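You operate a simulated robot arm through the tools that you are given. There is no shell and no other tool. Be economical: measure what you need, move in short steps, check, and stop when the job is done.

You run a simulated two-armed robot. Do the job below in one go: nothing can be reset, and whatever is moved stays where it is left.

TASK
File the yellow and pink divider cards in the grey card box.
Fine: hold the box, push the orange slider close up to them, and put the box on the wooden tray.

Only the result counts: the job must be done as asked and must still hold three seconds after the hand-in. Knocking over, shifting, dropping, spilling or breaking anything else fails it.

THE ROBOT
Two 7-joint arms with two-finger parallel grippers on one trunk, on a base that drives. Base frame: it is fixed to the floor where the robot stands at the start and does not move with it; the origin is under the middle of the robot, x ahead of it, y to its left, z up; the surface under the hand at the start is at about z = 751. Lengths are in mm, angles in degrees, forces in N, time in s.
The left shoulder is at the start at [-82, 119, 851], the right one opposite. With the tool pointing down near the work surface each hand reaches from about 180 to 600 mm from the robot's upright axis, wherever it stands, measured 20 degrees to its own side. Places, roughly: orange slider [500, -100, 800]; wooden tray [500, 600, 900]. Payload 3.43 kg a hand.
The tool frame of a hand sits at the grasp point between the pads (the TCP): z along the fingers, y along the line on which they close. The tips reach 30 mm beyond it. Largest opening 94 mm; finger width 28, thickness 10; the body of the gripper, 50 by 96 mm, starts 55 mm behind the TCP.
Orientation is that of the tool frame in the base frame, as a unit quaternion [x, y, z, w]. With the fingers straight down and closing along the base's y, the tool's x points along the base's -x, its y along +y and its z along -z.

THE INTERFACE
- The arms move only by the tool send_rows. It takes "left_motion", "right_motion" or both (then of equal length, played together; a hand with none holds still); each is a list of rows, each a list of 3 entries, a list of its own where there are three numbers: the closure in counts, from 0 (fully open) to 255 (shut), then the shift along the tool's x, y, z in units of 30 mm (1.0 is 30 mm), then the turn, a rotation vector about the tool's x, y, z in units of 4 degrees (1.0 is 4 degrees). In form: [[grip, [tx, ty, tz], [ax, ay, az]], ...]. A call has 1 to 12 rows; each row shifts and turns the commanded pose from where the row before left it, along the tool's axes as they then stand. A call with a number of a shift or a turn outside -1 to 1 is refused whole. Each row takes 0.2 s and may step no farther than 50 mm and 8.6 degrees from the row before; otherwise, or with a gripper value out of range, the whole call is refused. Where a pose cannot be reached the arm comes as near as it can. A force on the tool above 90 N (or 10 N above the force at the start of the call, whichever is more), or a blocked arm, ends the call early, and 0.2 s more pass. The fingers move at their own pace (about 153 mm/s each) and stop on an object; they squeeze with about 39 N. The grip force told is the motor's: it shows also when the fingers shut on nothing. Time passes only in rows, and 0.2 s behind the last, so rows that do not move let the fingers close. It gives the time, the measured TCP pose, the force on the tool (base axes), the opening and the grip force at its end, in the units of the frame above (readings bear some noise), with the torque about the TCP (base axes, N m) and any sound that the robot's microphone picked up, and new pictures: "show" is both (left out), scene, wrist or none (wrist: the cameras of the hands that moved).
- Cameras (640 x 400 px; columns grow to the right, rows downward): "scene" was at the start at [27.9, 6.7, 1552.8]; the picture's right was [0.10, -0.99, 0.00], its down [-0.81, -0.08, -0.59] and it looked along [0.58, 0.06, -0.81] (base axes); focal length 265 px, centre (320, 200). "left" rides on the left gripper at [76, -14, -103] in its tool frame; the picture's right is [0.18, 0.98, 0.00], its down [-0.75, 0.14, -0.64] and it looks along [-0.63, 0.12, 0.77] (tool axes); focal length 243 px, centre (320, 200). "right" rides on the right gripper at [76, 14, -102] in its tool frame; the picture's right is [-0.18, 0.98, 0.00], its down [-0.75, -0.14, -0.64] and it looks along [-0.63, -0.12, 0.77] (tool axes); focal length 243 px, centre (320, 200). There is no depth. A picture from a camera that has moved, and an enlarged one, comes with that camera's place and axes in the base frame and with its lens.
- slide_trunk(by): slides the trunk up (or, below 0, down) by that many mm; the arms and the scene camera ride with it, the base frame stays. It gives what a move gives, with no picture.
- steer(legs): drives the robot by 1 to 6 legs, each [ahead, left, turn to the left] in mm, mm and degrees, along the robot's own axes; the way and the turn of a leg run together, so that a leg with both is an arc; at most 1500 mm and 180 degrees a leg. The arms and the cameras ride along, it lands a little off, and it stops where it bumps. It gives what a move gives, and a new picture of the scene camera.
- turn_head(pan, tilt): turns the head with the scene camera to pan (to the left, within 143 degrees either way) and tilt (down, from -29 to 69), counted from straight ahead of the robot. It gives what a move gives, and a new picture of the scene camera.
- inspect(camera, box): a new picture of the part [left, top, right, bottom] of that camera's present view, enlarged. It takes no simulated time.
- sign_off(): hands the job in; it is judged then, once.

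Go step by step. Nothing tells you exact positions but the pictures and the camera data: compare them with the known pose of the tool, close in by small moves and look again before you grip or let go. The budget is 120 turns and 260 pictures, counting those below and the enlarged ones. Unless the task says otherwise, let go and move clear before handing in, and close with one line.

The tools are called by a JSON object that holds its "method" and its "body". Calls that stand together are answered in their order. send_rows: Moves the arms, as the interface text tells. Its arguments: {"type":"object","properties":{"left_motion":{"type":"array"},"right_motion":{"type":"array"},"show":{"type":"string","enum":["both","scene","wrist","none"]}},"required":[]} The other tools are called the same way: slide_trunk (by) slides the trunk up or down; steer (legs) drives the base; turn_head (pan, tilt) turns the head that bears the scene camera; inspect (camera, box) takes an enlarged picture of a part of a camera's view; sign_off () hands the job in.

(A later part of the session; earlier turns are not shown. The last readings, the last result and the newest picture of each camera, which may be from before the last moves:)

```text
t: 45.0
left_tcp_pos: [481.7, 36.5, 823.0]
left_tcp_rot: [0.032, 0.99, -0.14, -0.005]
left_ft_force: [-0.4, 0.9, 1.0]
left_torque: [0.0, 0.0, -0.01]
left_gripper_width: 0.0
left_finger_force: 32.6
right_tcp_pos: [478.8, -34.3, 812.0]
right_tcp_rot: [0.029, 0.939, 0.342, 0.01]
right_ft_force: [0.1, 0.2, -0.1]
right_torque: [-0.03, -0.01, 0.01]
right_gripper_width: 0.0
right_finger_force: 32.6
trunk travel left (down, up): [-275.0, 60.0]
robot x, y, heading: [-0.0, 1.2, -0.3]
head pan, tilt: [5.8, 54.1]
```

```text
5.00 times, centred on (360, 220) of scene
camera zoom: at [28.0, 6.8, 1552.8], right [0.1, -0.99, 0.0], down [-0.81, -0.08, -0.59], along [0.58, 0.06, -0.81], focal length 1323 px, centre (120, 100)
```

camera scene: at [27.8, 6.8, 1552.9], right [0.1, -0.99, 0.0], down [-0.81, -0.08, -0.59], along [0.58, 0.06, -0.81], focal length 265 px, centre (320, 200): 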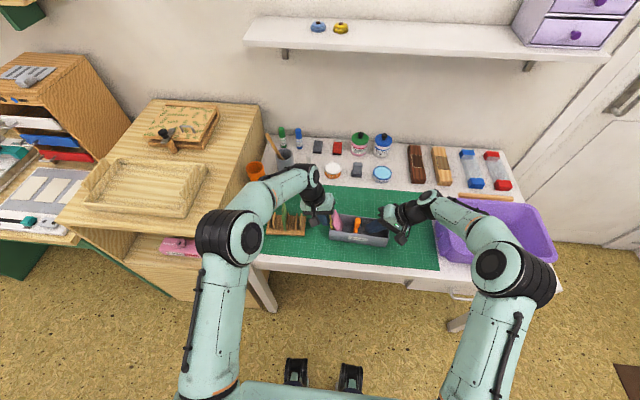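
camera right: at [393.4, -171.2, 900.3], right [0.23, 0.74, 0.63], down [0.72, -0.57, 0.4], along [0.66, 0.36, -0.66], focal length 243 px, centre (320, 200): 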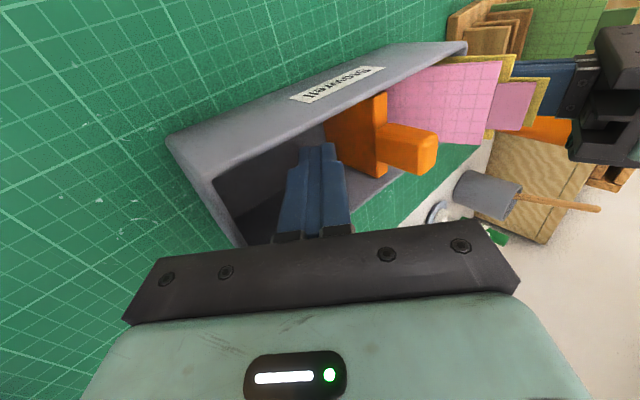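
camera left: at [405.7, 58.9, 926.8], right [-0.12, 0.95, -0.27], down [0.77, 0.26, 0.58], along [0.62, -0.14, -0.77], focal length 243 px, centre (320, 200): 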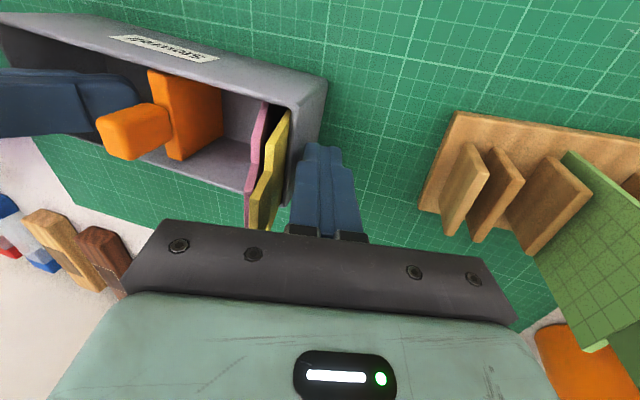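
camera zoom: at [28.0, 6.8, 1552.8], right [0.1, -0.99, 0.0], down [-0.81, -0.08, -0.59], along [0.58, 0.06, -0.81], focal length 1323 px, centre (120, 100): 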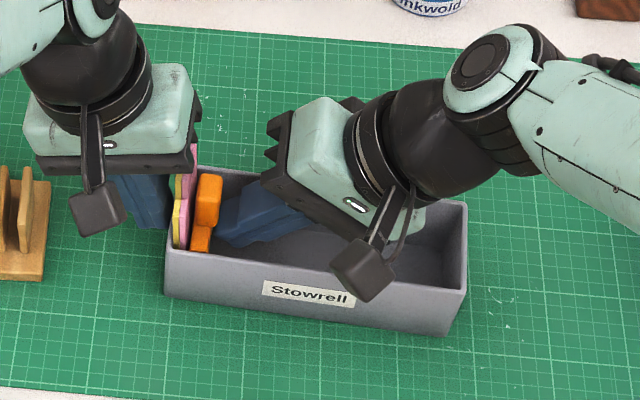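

{"method": "send_rows", "body": {"right_motion": [[255, [0, 0.038, 0.032], [0, 0, 0]], [255, [0, 0.038, 0.032], [0, 0, 0]], [255, [0, 0, 0], [0, 0, 0]]], "show": "none"}}

{"method": "inspect", "body": {"camera": "left", "box": [100, 40, 420, 240]}}

```text
t: 45.8
left_tcp_pos: [481.8, 35.8, 823.9]
left_tcp_rot: [0.032, 0.99, -0.139, -0.005]
left_ft_force: [0.2, 0.7, -0.2]
left_torque: [0.04, 0.01, 0.03]
left_gripper_width: 0.1
left_finger_force: 33.6
right_tcp_pos: [478.6, -30.7, 813.5]
right_tcp_rot: [0.03, 0.939, 0.341, 0.01]
right_ft_force: [0.3, -1.8, -1.2]
right_torque: [-0.01, 0.05, -0.03]
right_gripper_width: 0.2
right_finger_force: 32.9
trunk travel left (down, up): [-275.0, 60.0]
robot x, y, heading: [-2.0, -0.9, -0.2]
head pan, tilt: [5.8, 54.1]
```

```text
2.00 times, centred on (260, 140) of left
camera zoom: at [405.8, 56.1, 926.9], right [-0.12, 0.95, -0.27], down [0.77, 0.26, 0.58], along [0.62, -0.14, -0.77], focal length 485 px, centre (440, 320)
```

zoom: 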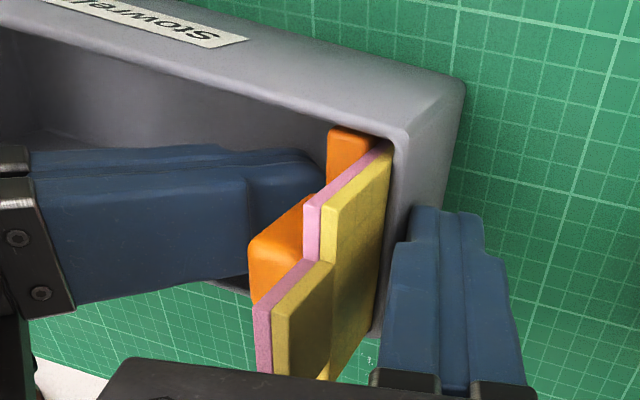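

{"method": "send_rows", "body": {"right_motion": [[255, [0, 0.038, 0.032], [0, 0, 0]], [255, [0, 0, 0], [0, 0, 0]]], "show": "none"}}

{"method": "inspect", "body": {"camera": "left", "box": [180, 80, 380, 220]}}

{"method": "inspect", "body": {"camera": "scene", "box": [320, 190, 390, 240]}}

```text
t: 46.4
left_tcp_pos: [481.2, 37.2, 824.5]
left_tcp_rot: [0.031, 0.99, -0.139, -0.004]
left_ft_force: [0.0, 2.0, 0.5]
left_torque: [0.05, -0.03, 0.01]
left_gripper_width: 0.0
left_finger_force: 33.1
right_tcp_pos: [478.9, -30.7, 812.6]
right_tcp_rot: [0.03, 0.939, 0.342, 0.011]
right_ft_force: [-0.4, -2.5, 0.1]
right_torque: [-0.03, 0.03, 0.04]
right_gripper_width: 0.0
right_finger_force: 33.4
trunk travel left (down, up): [-275.0, 60.0]
robot x, y, heading: [-1.7, -1.2, -0.0]
head pan, tilt: [5.8, 54.1]
```

```text
2.86 times, centred on (280, 150) of left
camera zoom: at [405.9, 56.3, 926.9], right [-0.12, 0.95, -0.27], down [0.77, 0.26, 0.58], along [0.62, -0.14, -0.77], focal length 693 px, centre (434, 343)
```

zoom: 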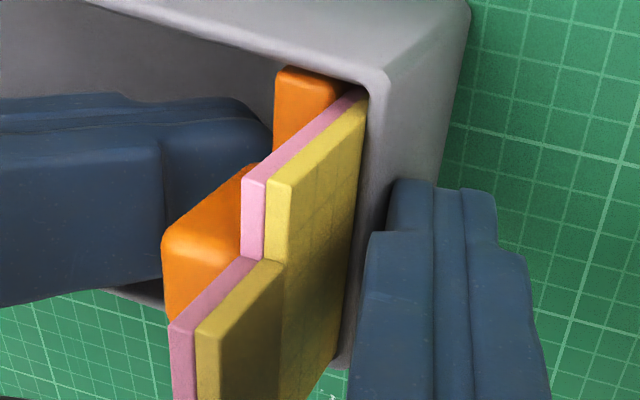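

```text
8.00 times, centred on (355, 215) of scene
camera zoom: at [27.9, 6.7, 1552.8], right [0.1, -0.99, 0.0], down [-0.81, -0.08, -0.59], along [0.58, 0.06, -0.81], focal length 2117 px, centre (40, 80)
```

zoom: 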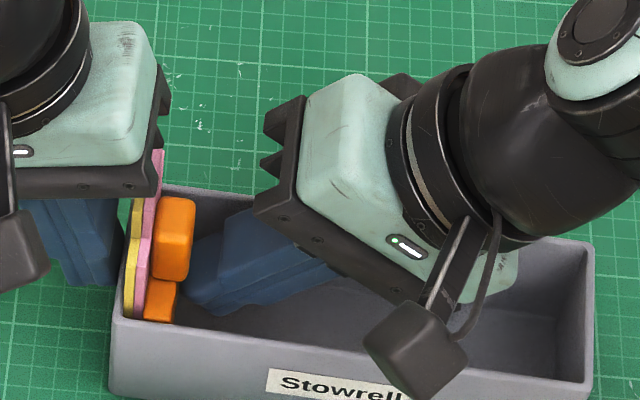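

The push force now reaches the left hand, so the stack is almost snug. One last small push.

{"method": "send_rows", "body": {"right_motion": [[255, [0, 0.038, 0.032], [0, 0, 0]], [255, [0, 0, 0], [0, 0, 0]]], "show": "none"}}

{"method": "inspect", "body": {"camera": "left", "box": [180, 80, 380, 220]}}

```text
t: 47.0
left_tcp_pos: [482.6, 37.8, 823.4]
left_tcp_rot: [0.032, 0.99, -0.138, -0.004]
left_ft_force: [-0.5, 4.6, 0.9]
left_torque: [0.12, -0.01, 0.03]
left_gripper_width: 0.0
left_finger_force: 33.5
right_tcp_pos: [478.1, -28.7, 813.6]
right_tcp_rot: [0.03, 0.939, 0.342, 0.012]
right_ft_force: [0.3, -6.1, 0.8]
right_torque: [-0.12, -0.02, -0.01]
right_gripper_width: 0.1
right_finger_force: 32.8
trunk travel left (down, up): [-275.0, 60.0]
robot x, y, heading: [-4.0, -1.5, -0.0]
head pan, tilt: [5.8, 54.1]
```

```text
2.86 times, centred on (280, 150) of left
camera zoom: at [405.9, 56.6, 926.8], right [-0.12, 0.95, -0.27], down [0.77, 0.26, 0.58], along [0.62, -0.14, -0.77], focal length 693 px, centre (434, 343)
```

zoom: 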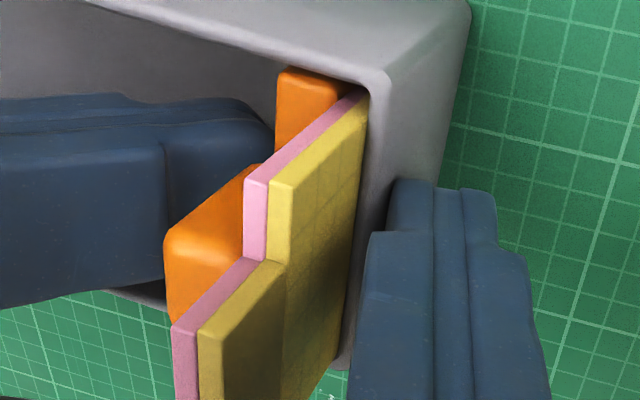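

Slider, pink and yellow are snug against the end wall. Now both hands back off: right backward then up, left sideways then up.

{"method": "send_rows", "body": {"left_motion": [[255, [0, 0.48, -0.138], [0, 0, 0]], [255, [0, 0, 0], [0, 0, 0]], [255, [0, -0.258, -0.898], [0, 0, 0]], [255, [0, -0.258, -0.898], [0, 0, 0]], [255, [0, -0.258, -0.898], [0, 0, 0]], [255, [0, -0.258, -0.898], [0, 0, 0]], [255, [0, -0.258, -0.898], [0, 0, 0]], [255, [0, 0, 0], [-1, 0, 0]], [255, [0, 0, 0], [-1, 0, 0]], [255, [0, 0, 0], [-1, 0, 0]], [255, [0, 0, 0], [-1, 0, 0]]], "right_motion": [[255, [0, -0.204, -0.171], [0, 0, 0]], [255, [0, -0.3, -0.25], [0, 0, 0]], [255, [0, -0.3, -0.25], [0, 0, 0]], [255, [0, 0.643, -0.766], [0, 0, 0]], [255, [0, 0.643, -0.766], [0, 0, 0]], [255, [0, 0.643, -0.766], [0, 0, 0]], [255, [0, 0.643, -0.766], [0, 0, 0]], [255, [0, 0.643, -0.766], [0, 0, 0]], [255, [0, 0, 0], [1, 0, 0]], [255, [0, 0, 0], [1, 0, 0]], [255, [0, 0, 0], [1, 0, 0]]]}}

{"method": "inspect", "body": {"camera": "scene", "box": [280, 170, 420, 260]}}

```text
t: 49.4
left_tcp_pos: [481.7, 52.9, 963.5]
left_tcp_rot: [0.031, 1.0, 0.001, 0.001]
left_ft_force: [1.1, -0.3, 0.5]
left_torque: [0.03, 0.05, -0.03]
left_gripper_width: 0.1
left_finger_force: 32.9
right_tcp_pos: [475.8, -59.9, 962.5]
right_tcp_rot: [0.03, 0.97, 0.241, 0.008]
right_ft_force: [-0.7, -0.1, -0.8]
right_torque: [0.01, 0.01, 0.03]
right_gripper_width: 0.0
right_finger_force: 33.2
trunk travel left (down, up): [-275.0, 60.0]
robot x, y, heading: [-1.1, -3.8, -0.1]
head pan, tilt: [5.8, 54.1]
camera scene: at [28.0, 6.8, 1552.8], right [0.1, -0.99, 0.0], down [-0.81, -0.08, -0.59], along [0.58, 0.06, -0.81], focal length 265 px, centre (320, 200)
camera right: at [398.7, -90.3, 1059.8], right [0.24, 0.86, 0.46], down [0.73, -0.47, 0.5], along [0.65, 0.21, -0.73], focal length 243 px, centre (320, 200)
camera left: at [404.7, 42.9, 1066.6], right [-0.12, 0.99, 0.0], down [0.76, 0.09, 0.64], along [0.64, 0.08, -0.77], focal length 243 px, centre (320, 200)
```

scene: 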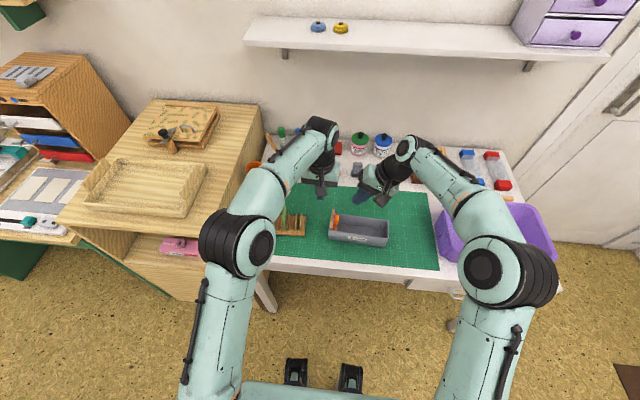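
right: 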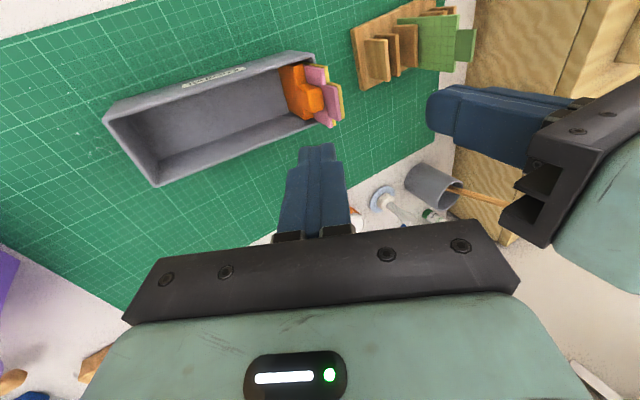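
left: 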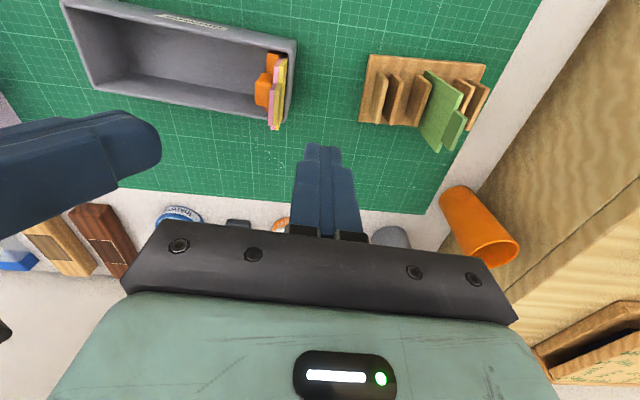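

```text
4.44 times, centred on (350, 215) of scene
camera zoom: at [28.0, 6.8, 1552.8], right [0.1, -0.99, 0.0], down [-0.81, -0.08, -0.59], along [0.58, 0.06, -0.81], focal length 1176 px, centre (187, 133)
```

zoom: 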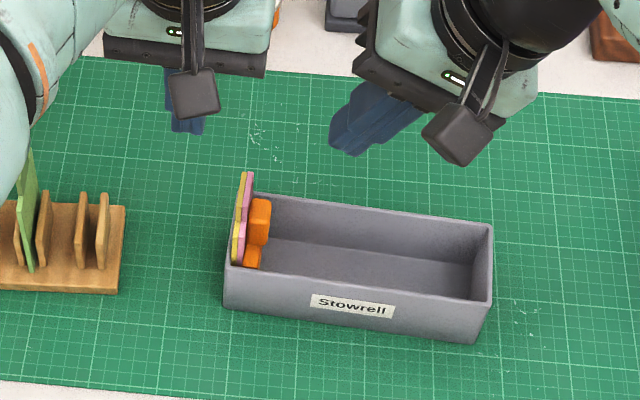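

The stack is tidy and the slider stays put. Right hand now withdraws to its side while the left turns to grip the box across its width.

{"method": "send_rows", "body": {"left_motion": [[0, [0, 0, 0], [0, 0, 0]], [0, [0, 0, 0], [0, 0, 1]], [0, [0, 0, 0], [0, 0, 1]], [0, [0, 0, 0], [0, 0, 1]], [0, [0, 0, 0], [0, 0, 1]], [0, [0, 0, 0], [0, 0, 1]], [0, [0, 0, 0], [0, 0, 1]], [0, [0, 0, 0], [0, 0, 1]], [0, [0, 0, 0], [0, 0, 1]], [0, [0, 0, 0], [0, 0, 1]], [0, [0, 0, 0], [0, 0, 1]], [0, [0, 0, 0], [0, 0, 1]]], "right_motion": [[255, [0, -0.8, 0], [1, 0, 0]], [255, [0, -0.8, 0], [1, 0, 0]], [255, [0, -0.8, 0], [1, 0, 0]], [255, [0, -0.8, 0], [1, 0, 0]], [255, [0, -0.8, 0], [1, 0, 0]], [255, [0, -0.8, 0], [1, 0, 0]], [255, [0, -0.8, 0], [1, 0, 0]], [255, [0.6, 0, -0.9], [0, 0, 0]], [255, [0.6, 0, -0.9], [0, 0, 0]], [255, [0.6, 0, -0.9], [0, 0, 0]], [255, [0.6, 0, -0.9], [0, 0, 0]], [255, [0.6, 0, -0.9], [0, 0, 0]]], "show": "none"}}

{"method": "send_rows", "body": {"left_motion": [[0, [0, 0, 0], [0, 0, 1]], [0, [0, 0, 0], [0, 0, 1]], [0, [0, 0, 0], [0, 0, 1]], [0, [0, 0, 0], [0, 0, 1]], [0, [0, 0, 0], [0, 0, 1]], [0, [0, 0, 0], [0, 0, 1]], [0, [0, 0, 0], [0, 0, 1]], [0, [0, 0, 0], [0, 0, 1]], [0, [0, 0, 0], [0, 0, 1]], [0, [0, 0, 0], [0, 0, 1]], [0, [0, 0, 0], [0, 0, 1]], [0, [0, 0, 0], [0, 0, 0.5]]]}}

{"method": "inspect", "body": {"camera": "scene", "box": [280, 170, 420, 260]}}

```text
t: 52.0
left_tcp_pos: [481.5, 51.3, 964.5]
left_tcp_rot: [0.404, 0.915, 0.0, -0.001]
left_ft_force: [-0.3, -0.1, 0.1]
left_torque: [-0.03, -0.02, -0.01]
left_gripper_width: 93.9
left_finger_force: 0.1
right_tcp_pos: [374.8, -213.3, 1051.6]
right_tcp_rot: [0.031, 1.0, -0.001, 0.0]
right_ft_force: [-0.8, 0.1, -0.1]
right_torque: [-0.02, -0.04, 0.01]
right_gripper_width: 0.1
right_finger_force: 33.0
trunk travel left (down, up): [-275.0, 60.0]
robot x, y, heading: [3.1, -1.0, -0.0]
head pan, tilt: [5.8, 54.1]
```

```text
t: 54.6
left_tcp_pos: [482.9, 51.4, 963.9]
left_tcp_rot: [0.73, 0.684, 0.0, 0.0]
left_ft_force: [-0.8, 0.5, -0.6]
left_torque: [0.01, -0.03, 0.01]
left_gripper_width: 94.0
left_finger_force: 0.1
right_tcp_pos: [378.1, -212.8, 1051.6]
right_tcp_rot: [0.03, 1.0, 0.0, 0.0]
right_ft_force: [0.2, 0.3, 0.9]
right_torque: [-0.03, 0.0, 0.01]
right_gripper_width: 0.0
right_finger_force: 32.5
trunk travel left (down, up): [-275.0, 60.0]
robot x, y, heading: [-0.7, -2.7, 0.1]
head pan, tilt: [5.8, 54.1]
camera scene: at [28.0, 6.7, 1552.8], right [0.1, -0.99, 0.0], down [-0.81, -0.08, -0.59], along [0.58, 0.06, -0.81], focal length 265 px, centre (320, 200)
camera left: at [472.1, 129.5, 1066.5], right [0.99, 0.12, 0.0], down [0.09, -0.76, 0.64], along [0.08, -0.64, -0.77], focal length 243 px, centre (320, 200)
```

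scene: 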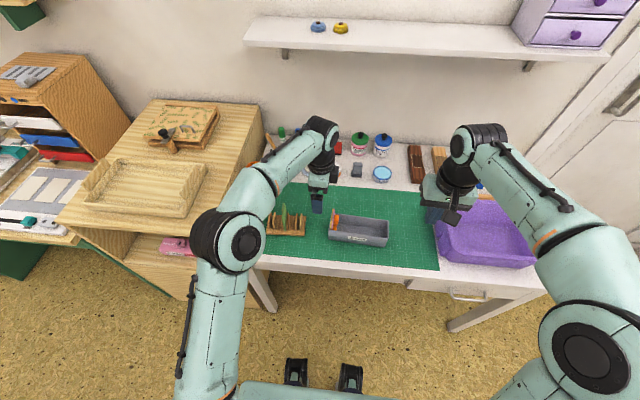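
left: 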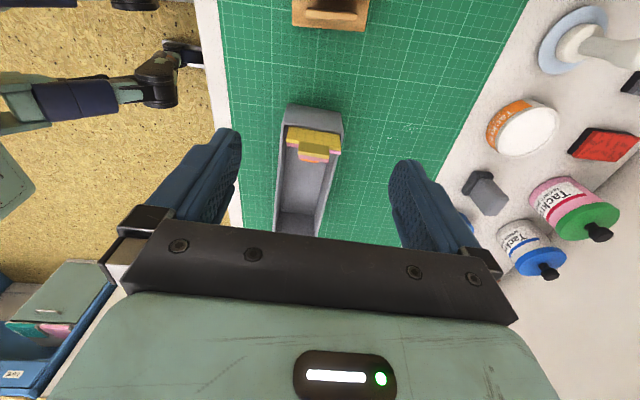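

```text
4.44 times, centred on (350, 215) of scene
camera zoom: at [28.0, 6.7, 1552.8], right [0.1, -0.99, 0.0], down [-0.81, -0.08, -0.59], along [0.58, 0.06, -0.81], focal length 1176 px, centre (187, 133)
```

zoom: 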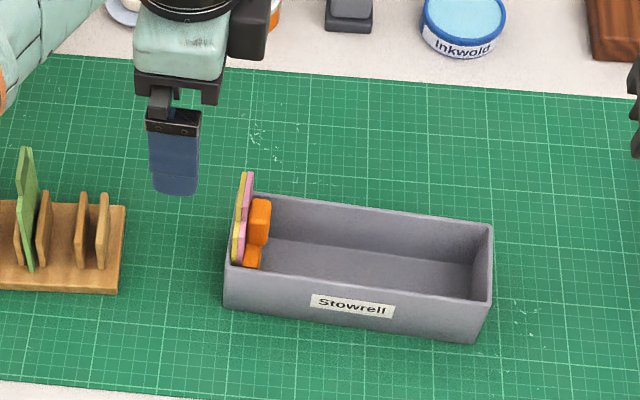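

The left hand is aligned with the box axis. Moving over the box's middle and partly down for a look.

{"method": "send_rows", "body": {"left_motion": [[0, [-0.825, 0, 0], [0, 0, 0]], [0, [-0.825, 0, 0], [0, 0, 0]], [0, [-0.825, 0, 0], [0, 0, 0]], [0, [-0.825, 0, 0], [0, 0, 0]], [0, [-0.825, 0, 0], [0, 0, 0]], [0, [0, 0, 0.9], [0, 0, 0]], [0, [0, 0, 0.9], [0, 0, 0]], [0, [0, 0, 0.7], [0, 0, 0]]]}}

{"method": "inspect", "body": {"camera": "scene", "box": [280, 170, 420, 260]}}

```text
t: 56.4
left_tcp_pos: [473.7, -72.0, 888.9]
left_tcp_rot: [0.729, 0.685, 0.0, -0.001]
left_ft_force: [-0.4, -0.1, 0.0]
left_torque: [0.0, -0.01, -0.03]
left_gripper_width: 94.2
left_finger_force: 0.1
right_tcp_pos: [377.7, -213.6, 1051.3]
right_tcp_rot: [0.032, 0.999, 0.0, 0.0]
right_ft_force: [-0.1, -0.2, -0.7]
right_torque: [0.04, 0.05, -0.01]
right_gripper_width: 0.0
right_finger_force: 32.8
trunk travel left (down, up): [-275.0, 60.0]
robot x, y, heading: [-1.3, -2.8, -0.0]
head pan, tilt: [5.8, 54.1]
camera scene: at [28.1, 6.8, 1552.8], right [0.1, -0.99, 0.0], down [-0.81, -0.08, -0.59], along [0.58, 0.06, -0.81], focal length 265 px, centre (320, 200)
camera left: at [463.9, 5.6, 991.2], right [0.99, 0.12, 0.0], down [0.09, -0.76, 0.64], along [0.08, -0.64, -0.77], focal length 243 px, centre (320, 200)
```

scene: 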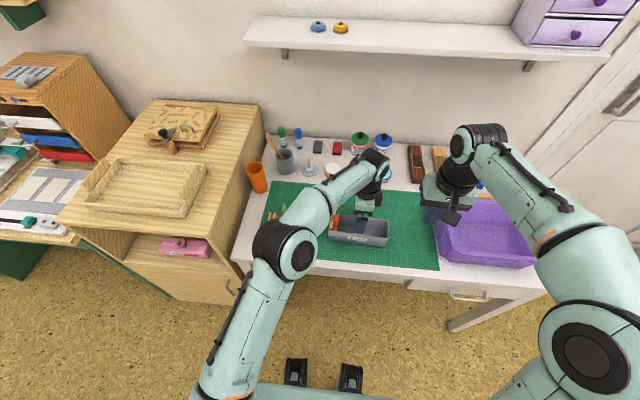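
left: 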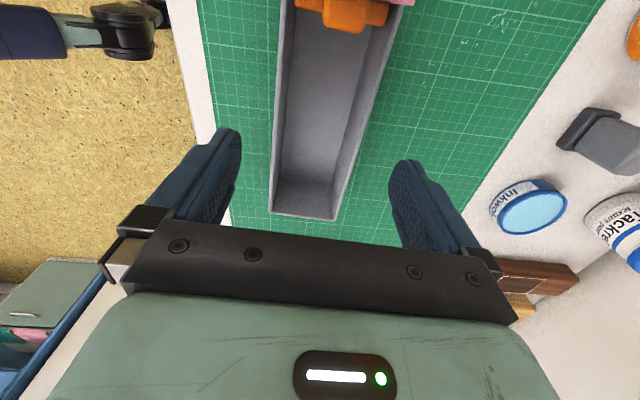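

```text
4.44 times, centred on (350, 215) of scene
camera zoom: at [28.1, 6.8, 1552.8], right [0.1, -0.99, 0.0], down [-0.81, -0.08, -0.59], along [0.58, 0.06, -0.81], focal length 1176 px, centre (187, 133)
```

zoom: 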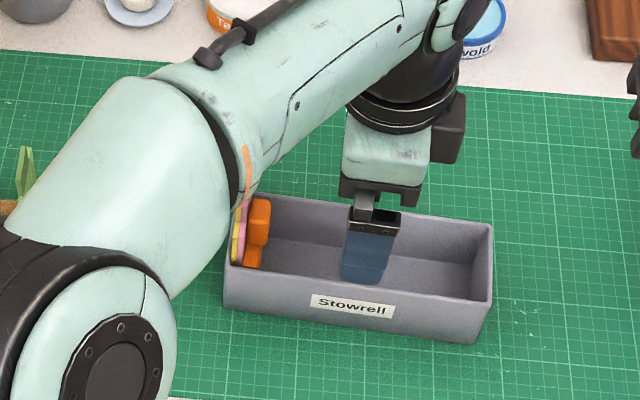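

The fingers straddle the box with room on both sides. Lowering and gripping a bit high, so the wrist camera stays clear of the card tabs.

{"method": "send_rows", "body": {"left_motion": [[0, [0, 0.04, 0.76], [0, 0, 0]], [0, [0, 0, 0.76], [0, 0, 0]], [0, [0, 0, 0.76], [0, 0, 0]]], "show": "none"}}

{"method": "inspect", "body": {"camera": "scene", "box": [280, 170, 420, 260]}}

{"method": "inspect", "body": {"camera": "left", "box": [120, 0, 520, 250]}}

```text
t: 57.2
left_tcp_pos: [475.0, -72.8, 821.3]
left_tcp_rot: [0.729, 0.684, 0.0, 0.0]
left_ft_force: [0.6, -0.7, 0.7]
left_torque: [0.01, 0.01, 0.01]
left_gripper_width: 94.1
left_finger_force: 0.0
right_tcp_pos: [377.0, -212.8, 1053.2]
right_tcp_rot: [0.032, 0.999, 0.001, 0.0]
right_ft_force: [0.4, -0.4, -0.4]
right_torque: [-0.02, 0.02, -0.02]
right_gripper_width: 0.0
right_finger_force: 33.4
trunk travel left (down, up): [-275.0, 60.0]
robot x, y, heading: [2.7, -1.9, 0.1]
head pan, tilt: [5.8, 54.1]
```

```text
4.44 times, centred on (350, 215) of scene
camera zoom: at [28.2, 6.7, 1552.8], right [0.1, -0.99, 0.0], down [-0.81, -0.08, -0.59], along [0.58, 0.06, -0.81], focal length 1176 px, centre (187, 133)
```

zoom: 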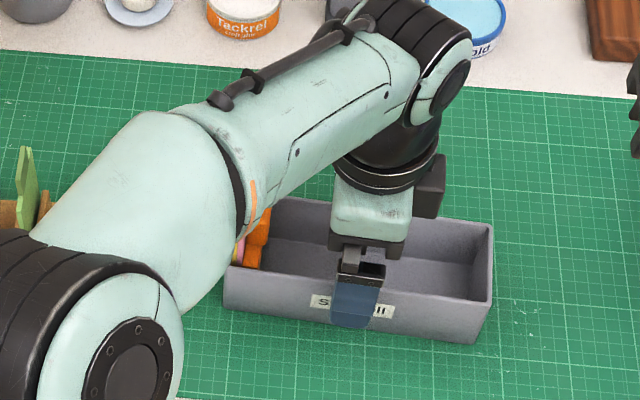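

```text
1.60 times, centred on (320, 125) of left
camera zoom: at [465.6, 5.5, 923.4], right [0.99, 0.12, 0.0], down [0.09, -0.76, 0.64], along [0.08, -0.64, -0.77], focal length 388 px, centre (320, 320)
```

zoom: 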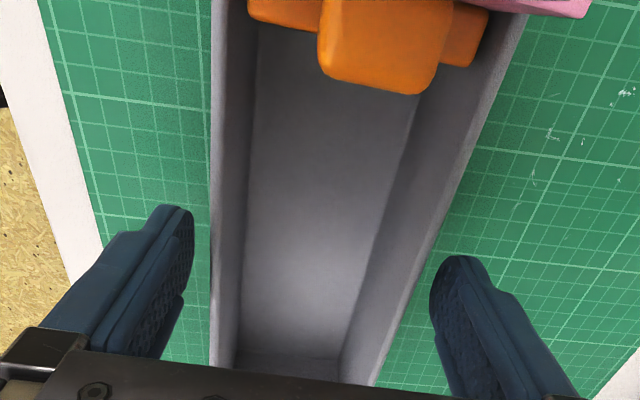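

{"method": "send_rows", "body": {"left_motion": [[0, [0, 0, 0.4], [0, 0, 0]], [0, [0, 0, 0.35], [0, 0, 0]], [255, [0, 0, 0], [0, 0, 0]], [255, [0, 0, 0], [0, 0, 0]], [255, [0, 0, 0], [0, 0, 0]]], "show": "none"}}

{"method": "inspect", "body": {"camera": "left", "box": [120, 0, 520, 250]}}

{"method": "inspect", "body": {"camera": "scene", "box": [280, 170, 420, 260]}}

```text
t: 58.4
left_tcp_pos: [475.6, -71.8, 797.4]
left_tcp_rot: [0.729, 0.685, -0.001, 0.001]
left_ft_force: [0.0, 0.4, 0.8]
left_torque: [0.04, 0.08, -0.02]
left_gripper_width: 73.7
left_finger_force: 39.3
right_tcp_pos: [377.4, -214.3, 1052.4]
right_tcp_rot: [0.031, 1.0, -0.001, 0.0]
right_ft_force: [-0.6, -0.5, -0.5]
right_torque: [-0.05, -0.03, -0.01]
right_gripper_width: 0.1
right_finger_force: 32.9
trunk travel left (down, up): [-275.0, 60.0]
robot x, y, heading: [0.2, 1.9, -0.1]
head pan, tilt: [5.8, 54.1]
```

```text
1.60 times, centred on (320, 125) of left
camera zoom: at [465.5, 5.8, 901.0], right [0.99, 0.12, 0.0], down [0.09, -0.76, 0.64], along [0.08, -0.64, -0.77], focal length 388 px, centre (320, 320)
```

zoom: 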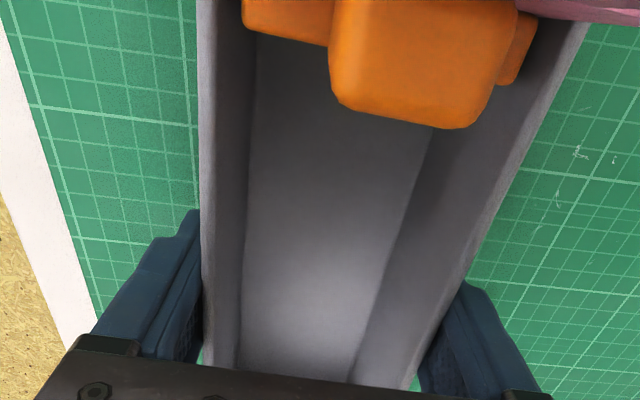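

```text
4.44 times, centred on (350, 215) of scene
camera zoom: at [28.0, 6.8, 1552.8], right [0.1, -0.99, 0.0], down [-0.81, -0.08, -0.59], along [0.58, 0.06, -0.81], focal length 1176 px, centre (187, 133)
```

zoom: 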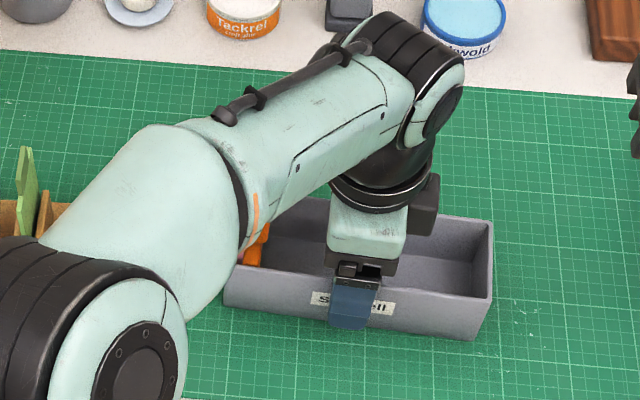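

The box is gripped firmly. Lifting a little first to check that it hangs level.

{"method": "send_rows", "body": {"left_motion": [[255, [0, 0, -0.3], [0, 0, 0]], [255, [0, 0, -0.5], [0, 0, 0]], [255, [0, 0, -0.5], [0, 0, 0]], [255, [0, 0, 0], [0, 0, 0]]]}}

{"method": "inspect", "body": {"camera": "scene", "box": [280, 150, 420, 260]}}

{"method": "inspect", "body": {"camera": "right", "box": [300, 0, 640, 220]}}

```text
t: 59.4
left_tcp_pos: [477.1, -72.1, 837.8]
left_tcp_rot: [0.729, 0.684, 0.0, 0.0]
left_ft_force: [0.2, 0.4, -1.8]
left_torque: [-0.03, -0.02, 0.01]
left_gripper_width: 73.9
left_finger_force: 39.6
right_tcp_pos: [377.6, -214.1, 1051.8]
right_tcp_rot: [0.031, 1.0, 0.0, 0.0]
right_ft_force: [-0.5, -0.1, 0.1]
right_torque: [-0.04, 0.01, -0.02]
right_gripper_width: 0.1
right_finger_force: 33.3
trunk travel left (down, up): [-275.0, 60.0]
robot x, y, heading: [-2.3, -1.9, -0.1]
head pan, tilt: [5.8, 54.1]
camera scene: at [28.1, 6.7, 1552.8], right [0.1, -0.99, 0.0], down [-0.81, -0.08, -0.59], along [0.58, 0.06, -0.81], focal length 265 px, centre (320, 200)
camera left: at [465.9, 5.3, 940.1], right [0.99, 0.12, 0.0], down [0.09, -0.76, 0.64], along [0.08, -0.64, -0.77], focal length 243 px, centre (320, 200)
```

scene: 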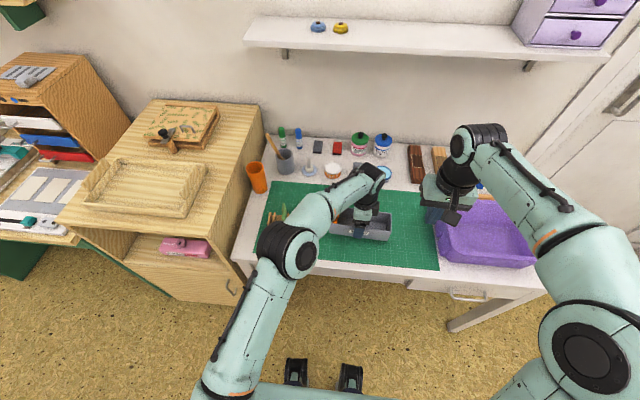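
left: 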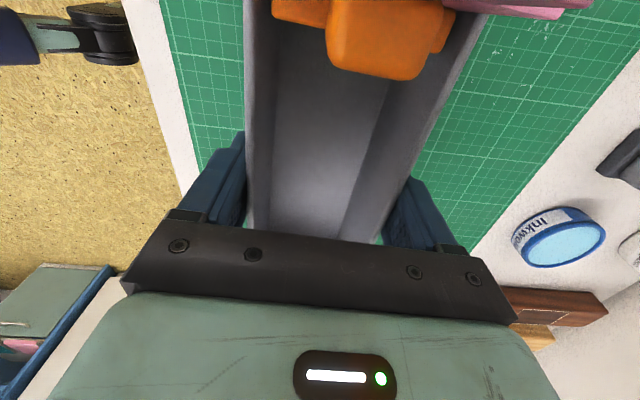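

```text
3.64 times, centred on (350, 205) of scene
camera zoom: at [28.1, 6.7, 1552.8], right [0.1, -0.99, 0.0], down [-0.81, -0.08, -0.59], along [0.58, 0.06, -0.81], focal length 962 px, centre (211, 182)
```

zoom: 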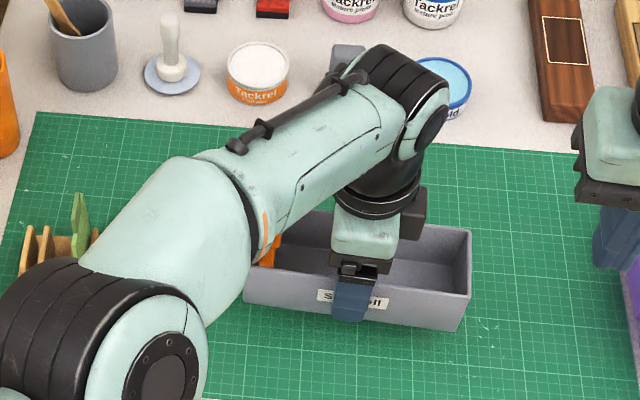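

```text
1.82 times, centred on (470, 110) of right
camera zoom: at [302.2, -194.4, 1154.4], right [0.24, 0.97, 0.0], down [0.74, -0.19, 0.64], along [0.62, -0.16, -0.77], focal length 441 px, centre (47, 364)
```

zoom: 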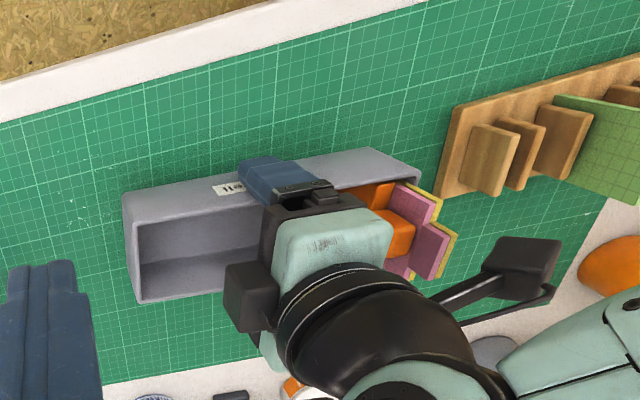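

Level and only about 1.8 N. Lifting high and bringing the hand to the robot's left front.

{"method": "send_rows", "body": {"left_motion": [[255, [0, 0, -0.6], [0, 0, 0]], [255, [0, 0, -0.85], [0, 0, 0]], [255, [0, 0, -0.85], [0, 0, 0]], [255, [0, 0, -0.85], [0, 0, 0]], [255, [0, 0, -0.85], [0, 0, 0]], [255, [0, 0, -0.85], [0, 0, 0]], [255, [0, 0, -0.85], [0, 0, 0]], [255, [0.5, 0, 0], [0, 0, 0]], [255, [0.8, 0, 0], [0, 0, 0]], [255, [0.8, 0, 0], [0, 0, 0]], [255, [0.8, 0, 0], [0, 0, 0]], [255, [0.8, 0, 0], [0, 0, 0]]], "show": "scene"}}

{"method": "slide_trunk", "body": {"by": 50}}

```text
t: 62.0
left_tcp_pos: [476.3, 41.6, 1005.9]
left_tcp_rot: [0.73, 0.684, -0.001, -0.001]
left_ft_force: [0.0, 0.2, -2.0]
left_torque: [-0.08, 0.0, 0.01]
left_gripper_width: 73.7
left_finger_force: 39.0
left hand out of reach, approached as far as the arm can: row 7
right_tcp_pos: [375.7, -212.9, 1052.1]
right_tcp_rot: [0.031, 1.0, 0.001, 0.0]
right_ft_force: [0.5, -0.4, -0.3]
right_torque: [0.01, 0.03, 0.05]
right_gripper_width: 0.1
right_finger_force: 33.1
trunk travel left (down, up): [-275.0, 60.0]
robot x, y, heading: [1.6, 2.7, -0.2]
head pan, tilt: [5.8, 54.1]
camera scene: at [28.0, 7.4, 1552.8], right [0.1, -0.99, 0.0], down [-0.81, -0.08, -0.59], along [0.58, 0.06, -0.81], focal length 265 px, centre (320, 200)
```

scene: 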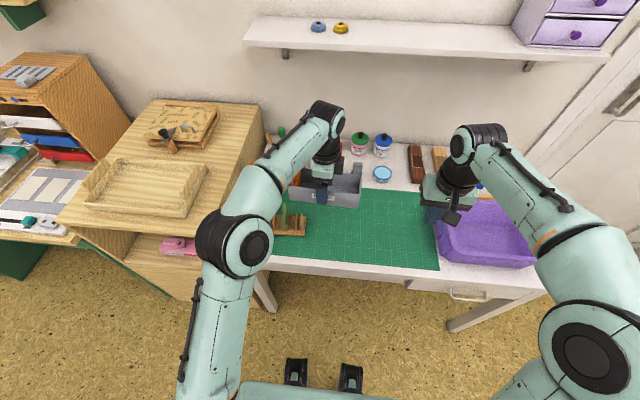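

```text
t: 62.9
left_tcp_pos: [477.7, 40.8, 1055.0]
left_tcp_rot: [0.73, 0.683, 0.001, 0.0]
left_ft_force: [-0.2, 0.6, -1.4]
left_torque: [0.0, -0.01, -0.01]
left_gripper_width: 73.8
left_finger_force: 38.8
right_tcp_pos: [377.3, -214.3, 1102.7]
right_tcp_rot: [0.03, 1.0, 0.0, -0.001]
right_ft_force: [-0.4, -0.7, -0.3]
right_torque: [-0.03, -0.05, -0.03]
right_gripper_width: 0.0
right_finger_force: 33.3
trunk travel left (down, up): [-325.0, 10.0]
robot x, y, heading: [0.8, -1.5, -0.1]
head pan, tilt: [5.8, 54.1]
```

The box is held high. I'll pull it slightly inward, then drive left in two stages, watching the cabinet.

{"method": "send_rows", "body": {"left_motion": [[255, [0.6, -0.3, 0], [0, 0, 0]], [255, [0.81, -0.39, 0], [0, 0, 0]], [255, [0.81, -0.39, 0], [0, 0, 0]], [255, [0.81, -0.39, 0], [0, 0, 0]], [255, [0.2, -0.1, 0], [0, 0, 0]]], "show": "none"}}

{"method": "steer", "body": {"legs": [[0, 200, 0]]}}

```text
t: 64.1
left_tcp_pos: [436.8, 140.2, 1056.7]
left_tcp_rot: [0.729, 0.684, 0.0, 0.0]
left_ft_force: [0.3, 0.6, -1.6]
left_torque: [-0.03, 0.01, 0.0]
left_gripper_width: 73.6
left_finger_force: 39.1
right_tcp_pos: [376.9, -213.5, 1102.7]
right_tcp_rot: [0.032, 0.999, -0.001, 0.001]
right_ft_force: [0.5, 0.3, 0.1]
right_torque: [0.05, -0.04, -0.01]
right_gripper_width: 0.0
right_finger_force: 32.5
trunk travel left (down, up): [-325.0, 10.0]
robot x, y, heading: [3.0, 1.4, 0.1]
head pan, tilt: [5.8, 54.1]
```

```text
t: 66.5
left_tcp_pos: [436.6, 343.7, 1054.8]
left_tcp_rot: [0.728, 0.685, 0.0, 0.0]
left_ft_force: [0.3, 0.6, -1.9]
left_torque: [-0.02, -0.01, 0.01]
left_gripper_width: 73.3
left_finger_force: 39.0
right_tcp_pos: [376.7, -10.4, 1101.7]
right_tcp_rot: [0.03, 1.0, 0.0, 0.0]
right_ft_force: [-0.3, 0.4, -0.1]
right_torque: [0.04, 0.0, 0.02]
right_gripper_width: 0.0
right_finger_force: 32.8
trunk travel left (down, up): [-325.0, 10.0]
robot x, y, heading: [-0.5, 201.4, -0.0]
head pan, tilt: [5.8, 54.1]
camera scene: at [27.3, 209.7, 1607.1], right [0.1, -0.99, 0.0], down [-0.81, -0.08, -0.59], along [0.58, 0.06, -0.81], focal length 265 px, centre (320, 200)
```

scene: 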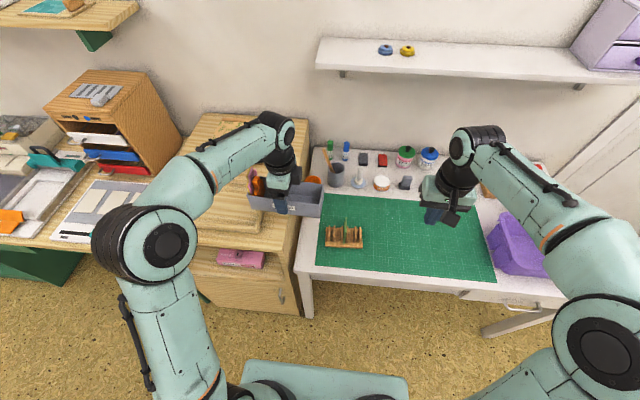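

No bump; the green card and rack are undisturbed. Driving the rest of the way.

{"method": "steer", "body": {"legs": [[0, 240, 0]]}}

{"method": "inspect", "body": {"camera": "left", "box": [0, 0, 640, 400]}}

{"method": "inspect", "body": {"camera": "right", "box": [0, 0, 640, 400]}}

```text
t: 69.3
left_tcp_pos: [437.2, 584.5, 1055.8]
left_tcp_rot: [0.73, 0.684, 0.001, 0.0]
left_ft_force: [0.1, -0.6, -1.0]
left_torque: [-0.04, 0.04, -0.01]
left_gripper_width: 73.7
left_finger_force: 38.4
right_tcp_pos: [376.0, 231.1, 1101.1]
right_tcp_rot: [0.032, 0.999, 0.001, 0.0]
right_ft_force: [1.0, 0.1, -0.3]
right_torque: [0.01, 0.01, -0.03]
right_gripper_width: 0.1
right_finger_force: 33.1
trunk travel left (down, up): [-325.0, 10.0]
robot x, y, heading: [1.2, 446.7, -0.0]
head pan, tilt: [5.8, 54.1]
camera scene: at [27.3, 452.2, 1607.1], right [0.1, -0.99, 0.0], down [-0.81, -0.08, -0.59], along [0.58, 0.06, -0.81], focal length 265 px, centre (320, 200)
```

scene: 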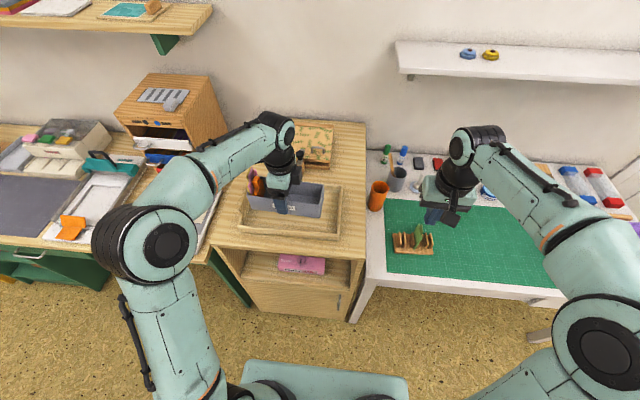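

```text
1.00 times, centred on (320, 200) of left (not enlarged: the box is as wide or as high as the picture)
camera zoom: at [426.7, 662.6, 1158.6], right [0.99, 0.12, 0.0], down [0.09, -0.76, 0.64], along [0.08, -0.64, -0.77], focal length 243 px, centre (320, 200)
```

zoom: 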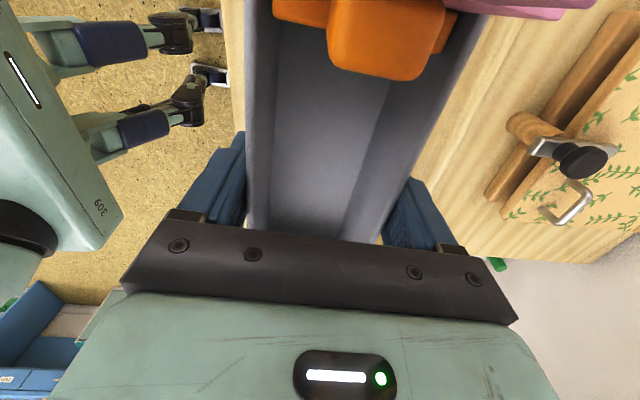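

```text
1.00 times, centred on (320, 200) of right (not enlarged: the box is as wide or as high as the picture)
camera zoom: at [302.1, 250.6, 1204.3], right [0.25, 0.97, 0.0], down [0.74, -0.19, 0.64], along [0.62, -0.16, -0.77], focal length 243 px, centre (320, 200)
```

zoom: 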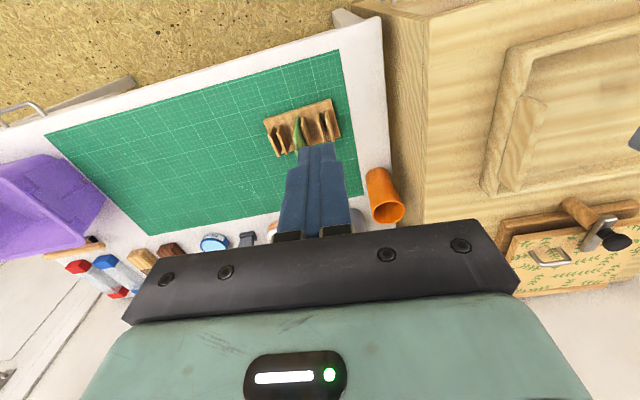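

The box is above the tray area. I'll zoom in on the tray to locate it exactly.

{"method": "inspect", "body": {"camera": "scene", "box": [200, 110, 380, 260]}}

{"method": "inspect", "body": {"camera": "right", "box": [460, 0, 640, 260]}}

```text
2.67 times, centred on (290, 185) of scene
camera zoom: at [27.3, 452.2, 1607.1], right [0.1, -0.99, 0.0], down [-0.81, -0.08, -0.59], along [0.58, 0.06, -0.81], focal length 706 px, centre (400, 240)
```

zoom: 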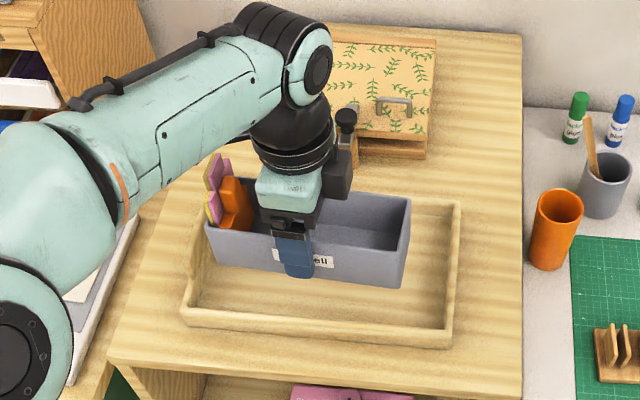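

```text
1.54 times, centred on (550, 130) of right
camera zoom: at [302.1, 250.6, 1204.3], right [0.25, 0.97, 0.0], down [0.74, -0.19, 0.64], along [0.62, -0.16, -0.77], focal length 373 px, centre (-34, 308)
```

zoom: 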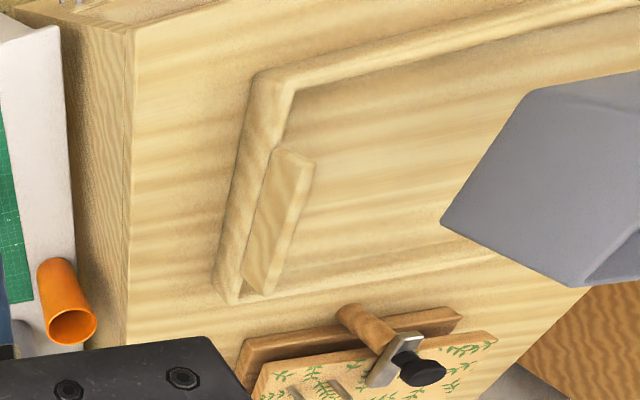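

The tray spans about x 405–601, y 435–738, rim z ≈ 908; target centre is (505, 588). Moving over it and descending part way.

{"method": "send_rows", "body": {"left_motion": [[255, [0.09, 0.6, 0], [0, 0, 0]], [255, [0.09, 0.85, 0], [0, 0, 0]], [255, [0.09, 0.8, 0], [0, 0, 0]], [255, [0, 0, 0.6], [0, 0, 0]], [255, [0, 0, 0.8], [0, 0, 0]], [255, [0, 0, 0.8], [0, 0, 0]], [255, [0, 0, 0.6], [0, 0, 0]]]}}

{"method": "inspect", "body": {"camera": "scene", "box": [200, 110, 380, 260]}}

{"method": "inspect", "body": {"camera": "right", "box": [460, 0, 640, 260]}}

```text
t: 70.9
left_tcp_pos: [504.2, 588.4, 970.7]
left_tcp_rot: [0.73, 0.684, 0.0, 0.001]
left_ft_force: [-0.3, -0.8, -0.2]
left_torque: [-0.02, -0.02, -0.01]
left_gripper_width: 73.6
left_finger_force: 39.2
right_tcp_pos: [377.6, 231.7, 1102.1]
right_tcp_rot: [0.032, 0.999, -0.001, 0.001]
right_ft_force: [0.0, -0.1, -0.6]
right_torque: [0.02, -0.02, -0.01]
right_gripper_width: 0.0
right_finger_force: 33.0
trunk travel left (down, up): [-325.0, 10.0]
robot x, y, heading: [3.1, 447.8, 0.1]
head pan, tilt: [5.8, 54.1]
camera scene: at [27.4, 452.2, 1607.1], right [0.1, -0.99, 0.0], down [-0.81, -0.08, -0.59], along [0.58, 0.06, -0.81], focal length 265 px, centre (320, 200)
camera left: at [494.4, 665.9, 1074.4], right [0.99, 0.12, 0.0], down [0.09, -0.76, 0.64], along [0.08, -0.64, -0.77], focal length 243 px, centre (320, 200)
```

scene: 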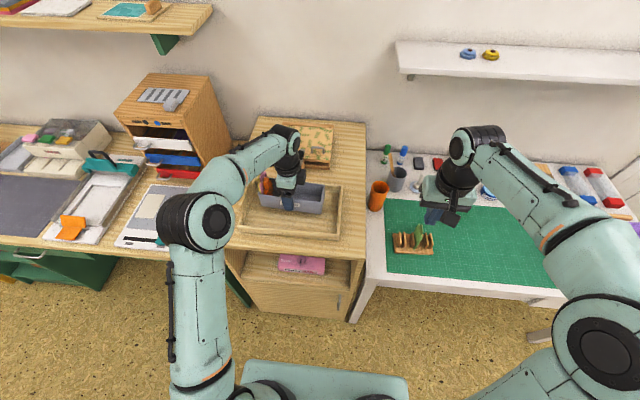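
left: 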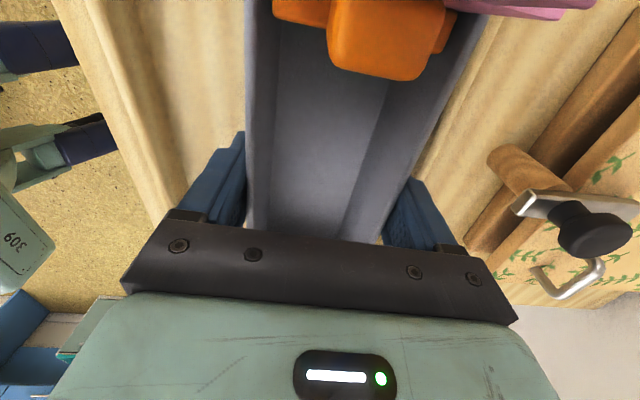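

```text
2.67 times, centred on (290, 185) of scene
camera zoom: at [27.4, 452.2, 1607.1], right [0.1, -0.99, 0.0], down [-0.81, -0.08, -0.59], along [0.58, 0.06, -0.81], focal length 706 px, centre (400, 240)
```

zoom: 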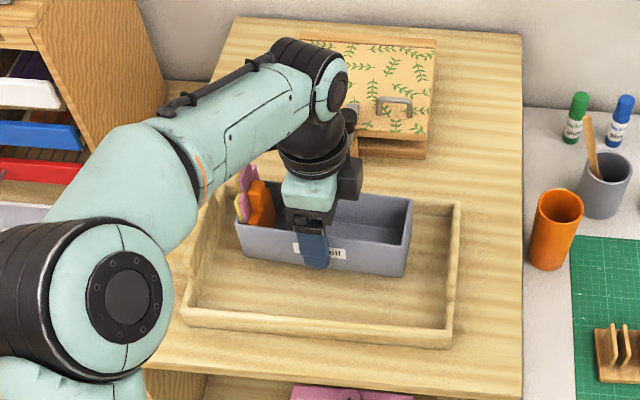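

```text
1.54 times, centred on (550, 130) of right
camera zoom: at [302.2, 250.6, 1204.3], right [0.25, 0.97, 0.0], down [0.74, -0.19, 0.64], along [0.62, -0.16, -0.77], focal length 373 px, centre (-34, 308)
```

zoom: 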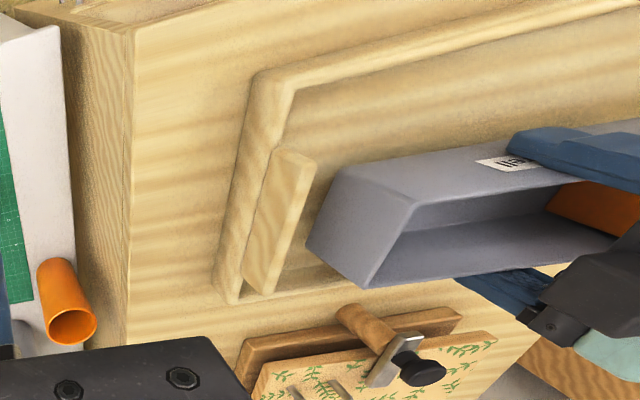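

The box is well inside the tray outline with space all around. Descending further, then gently to contact.

{"method": "send_rows", "body": {"left_motion": [[255, [0, 0, 0.4], [0, 0, 0]], [255, [0, 0, 0.35], [0, 0, 0]], [255, [0, 0, 0.15], [0, 0, 0]], [255, [0, 0, 0], [0, 0, 0]]], "show": "none"}}

{"method": "inspect", "body": {"camera": "right", "box": [460, 0, 640, 260]}}

{"method": "inspect", "body": {"camera": "scene", "box": [230, 140, 350, 240]}}

```text
t: 71.9
left_tcp_pos: [505.0, 588.0, 949.9]
left_tcp_rot: [0.729, 0.685, 0.004, 0.005]
left_ft_force: [1.2, 1.7, 40.3]
left_torque: [-0.04, 0.33, -0.04]
left_gripper_width: 73.9
left_finger_force: 39.2
right_tcp_pos: [375.2, 229.5, 1103.7]
right_tcp_rot: [0.03, 1.0, 0.001, 0.002]
right_ft_force: [0.1, -0.2, 0.4]
right_torque: [0.01, 0.01, 0.01]
right_gripper_width: 0.0
right_finger_force: 32.8
trunk travel left (down, up): [-325.0, 10.0]
robot x, y, heading: [2.3, 446.4, 0.1]
head pan, tilt: [5.8, 54.1]
```

```text
1.54 times, centred on (550, 130) of right
camera zoom: at [300.1, 250.0, 1205.4], right [0.25, 0.97, 0.0], down [0.74, -0.19, 0.64], along [0.62, -0.16, -0.77], focal length 373 px, centre (-34, 308)
```

zoom: 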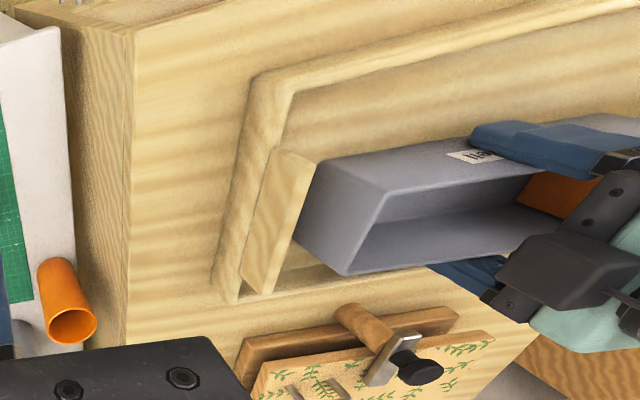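

```text
4.00 times, centred on (290, 190) of scene
camera zoom: at [24.2, 451.4, 1607.5], right [0.1, -0.99, 0.0], down [-0.8, -0.08, -0.59], along [0.59, 0.06, -0.81], focal length 1058 px, centre (440, 240)
```

zoom: 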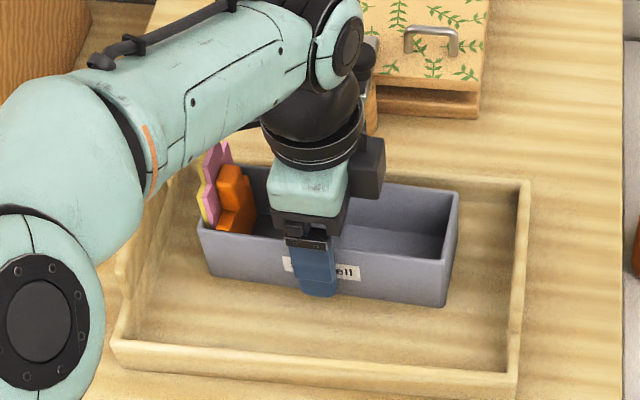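

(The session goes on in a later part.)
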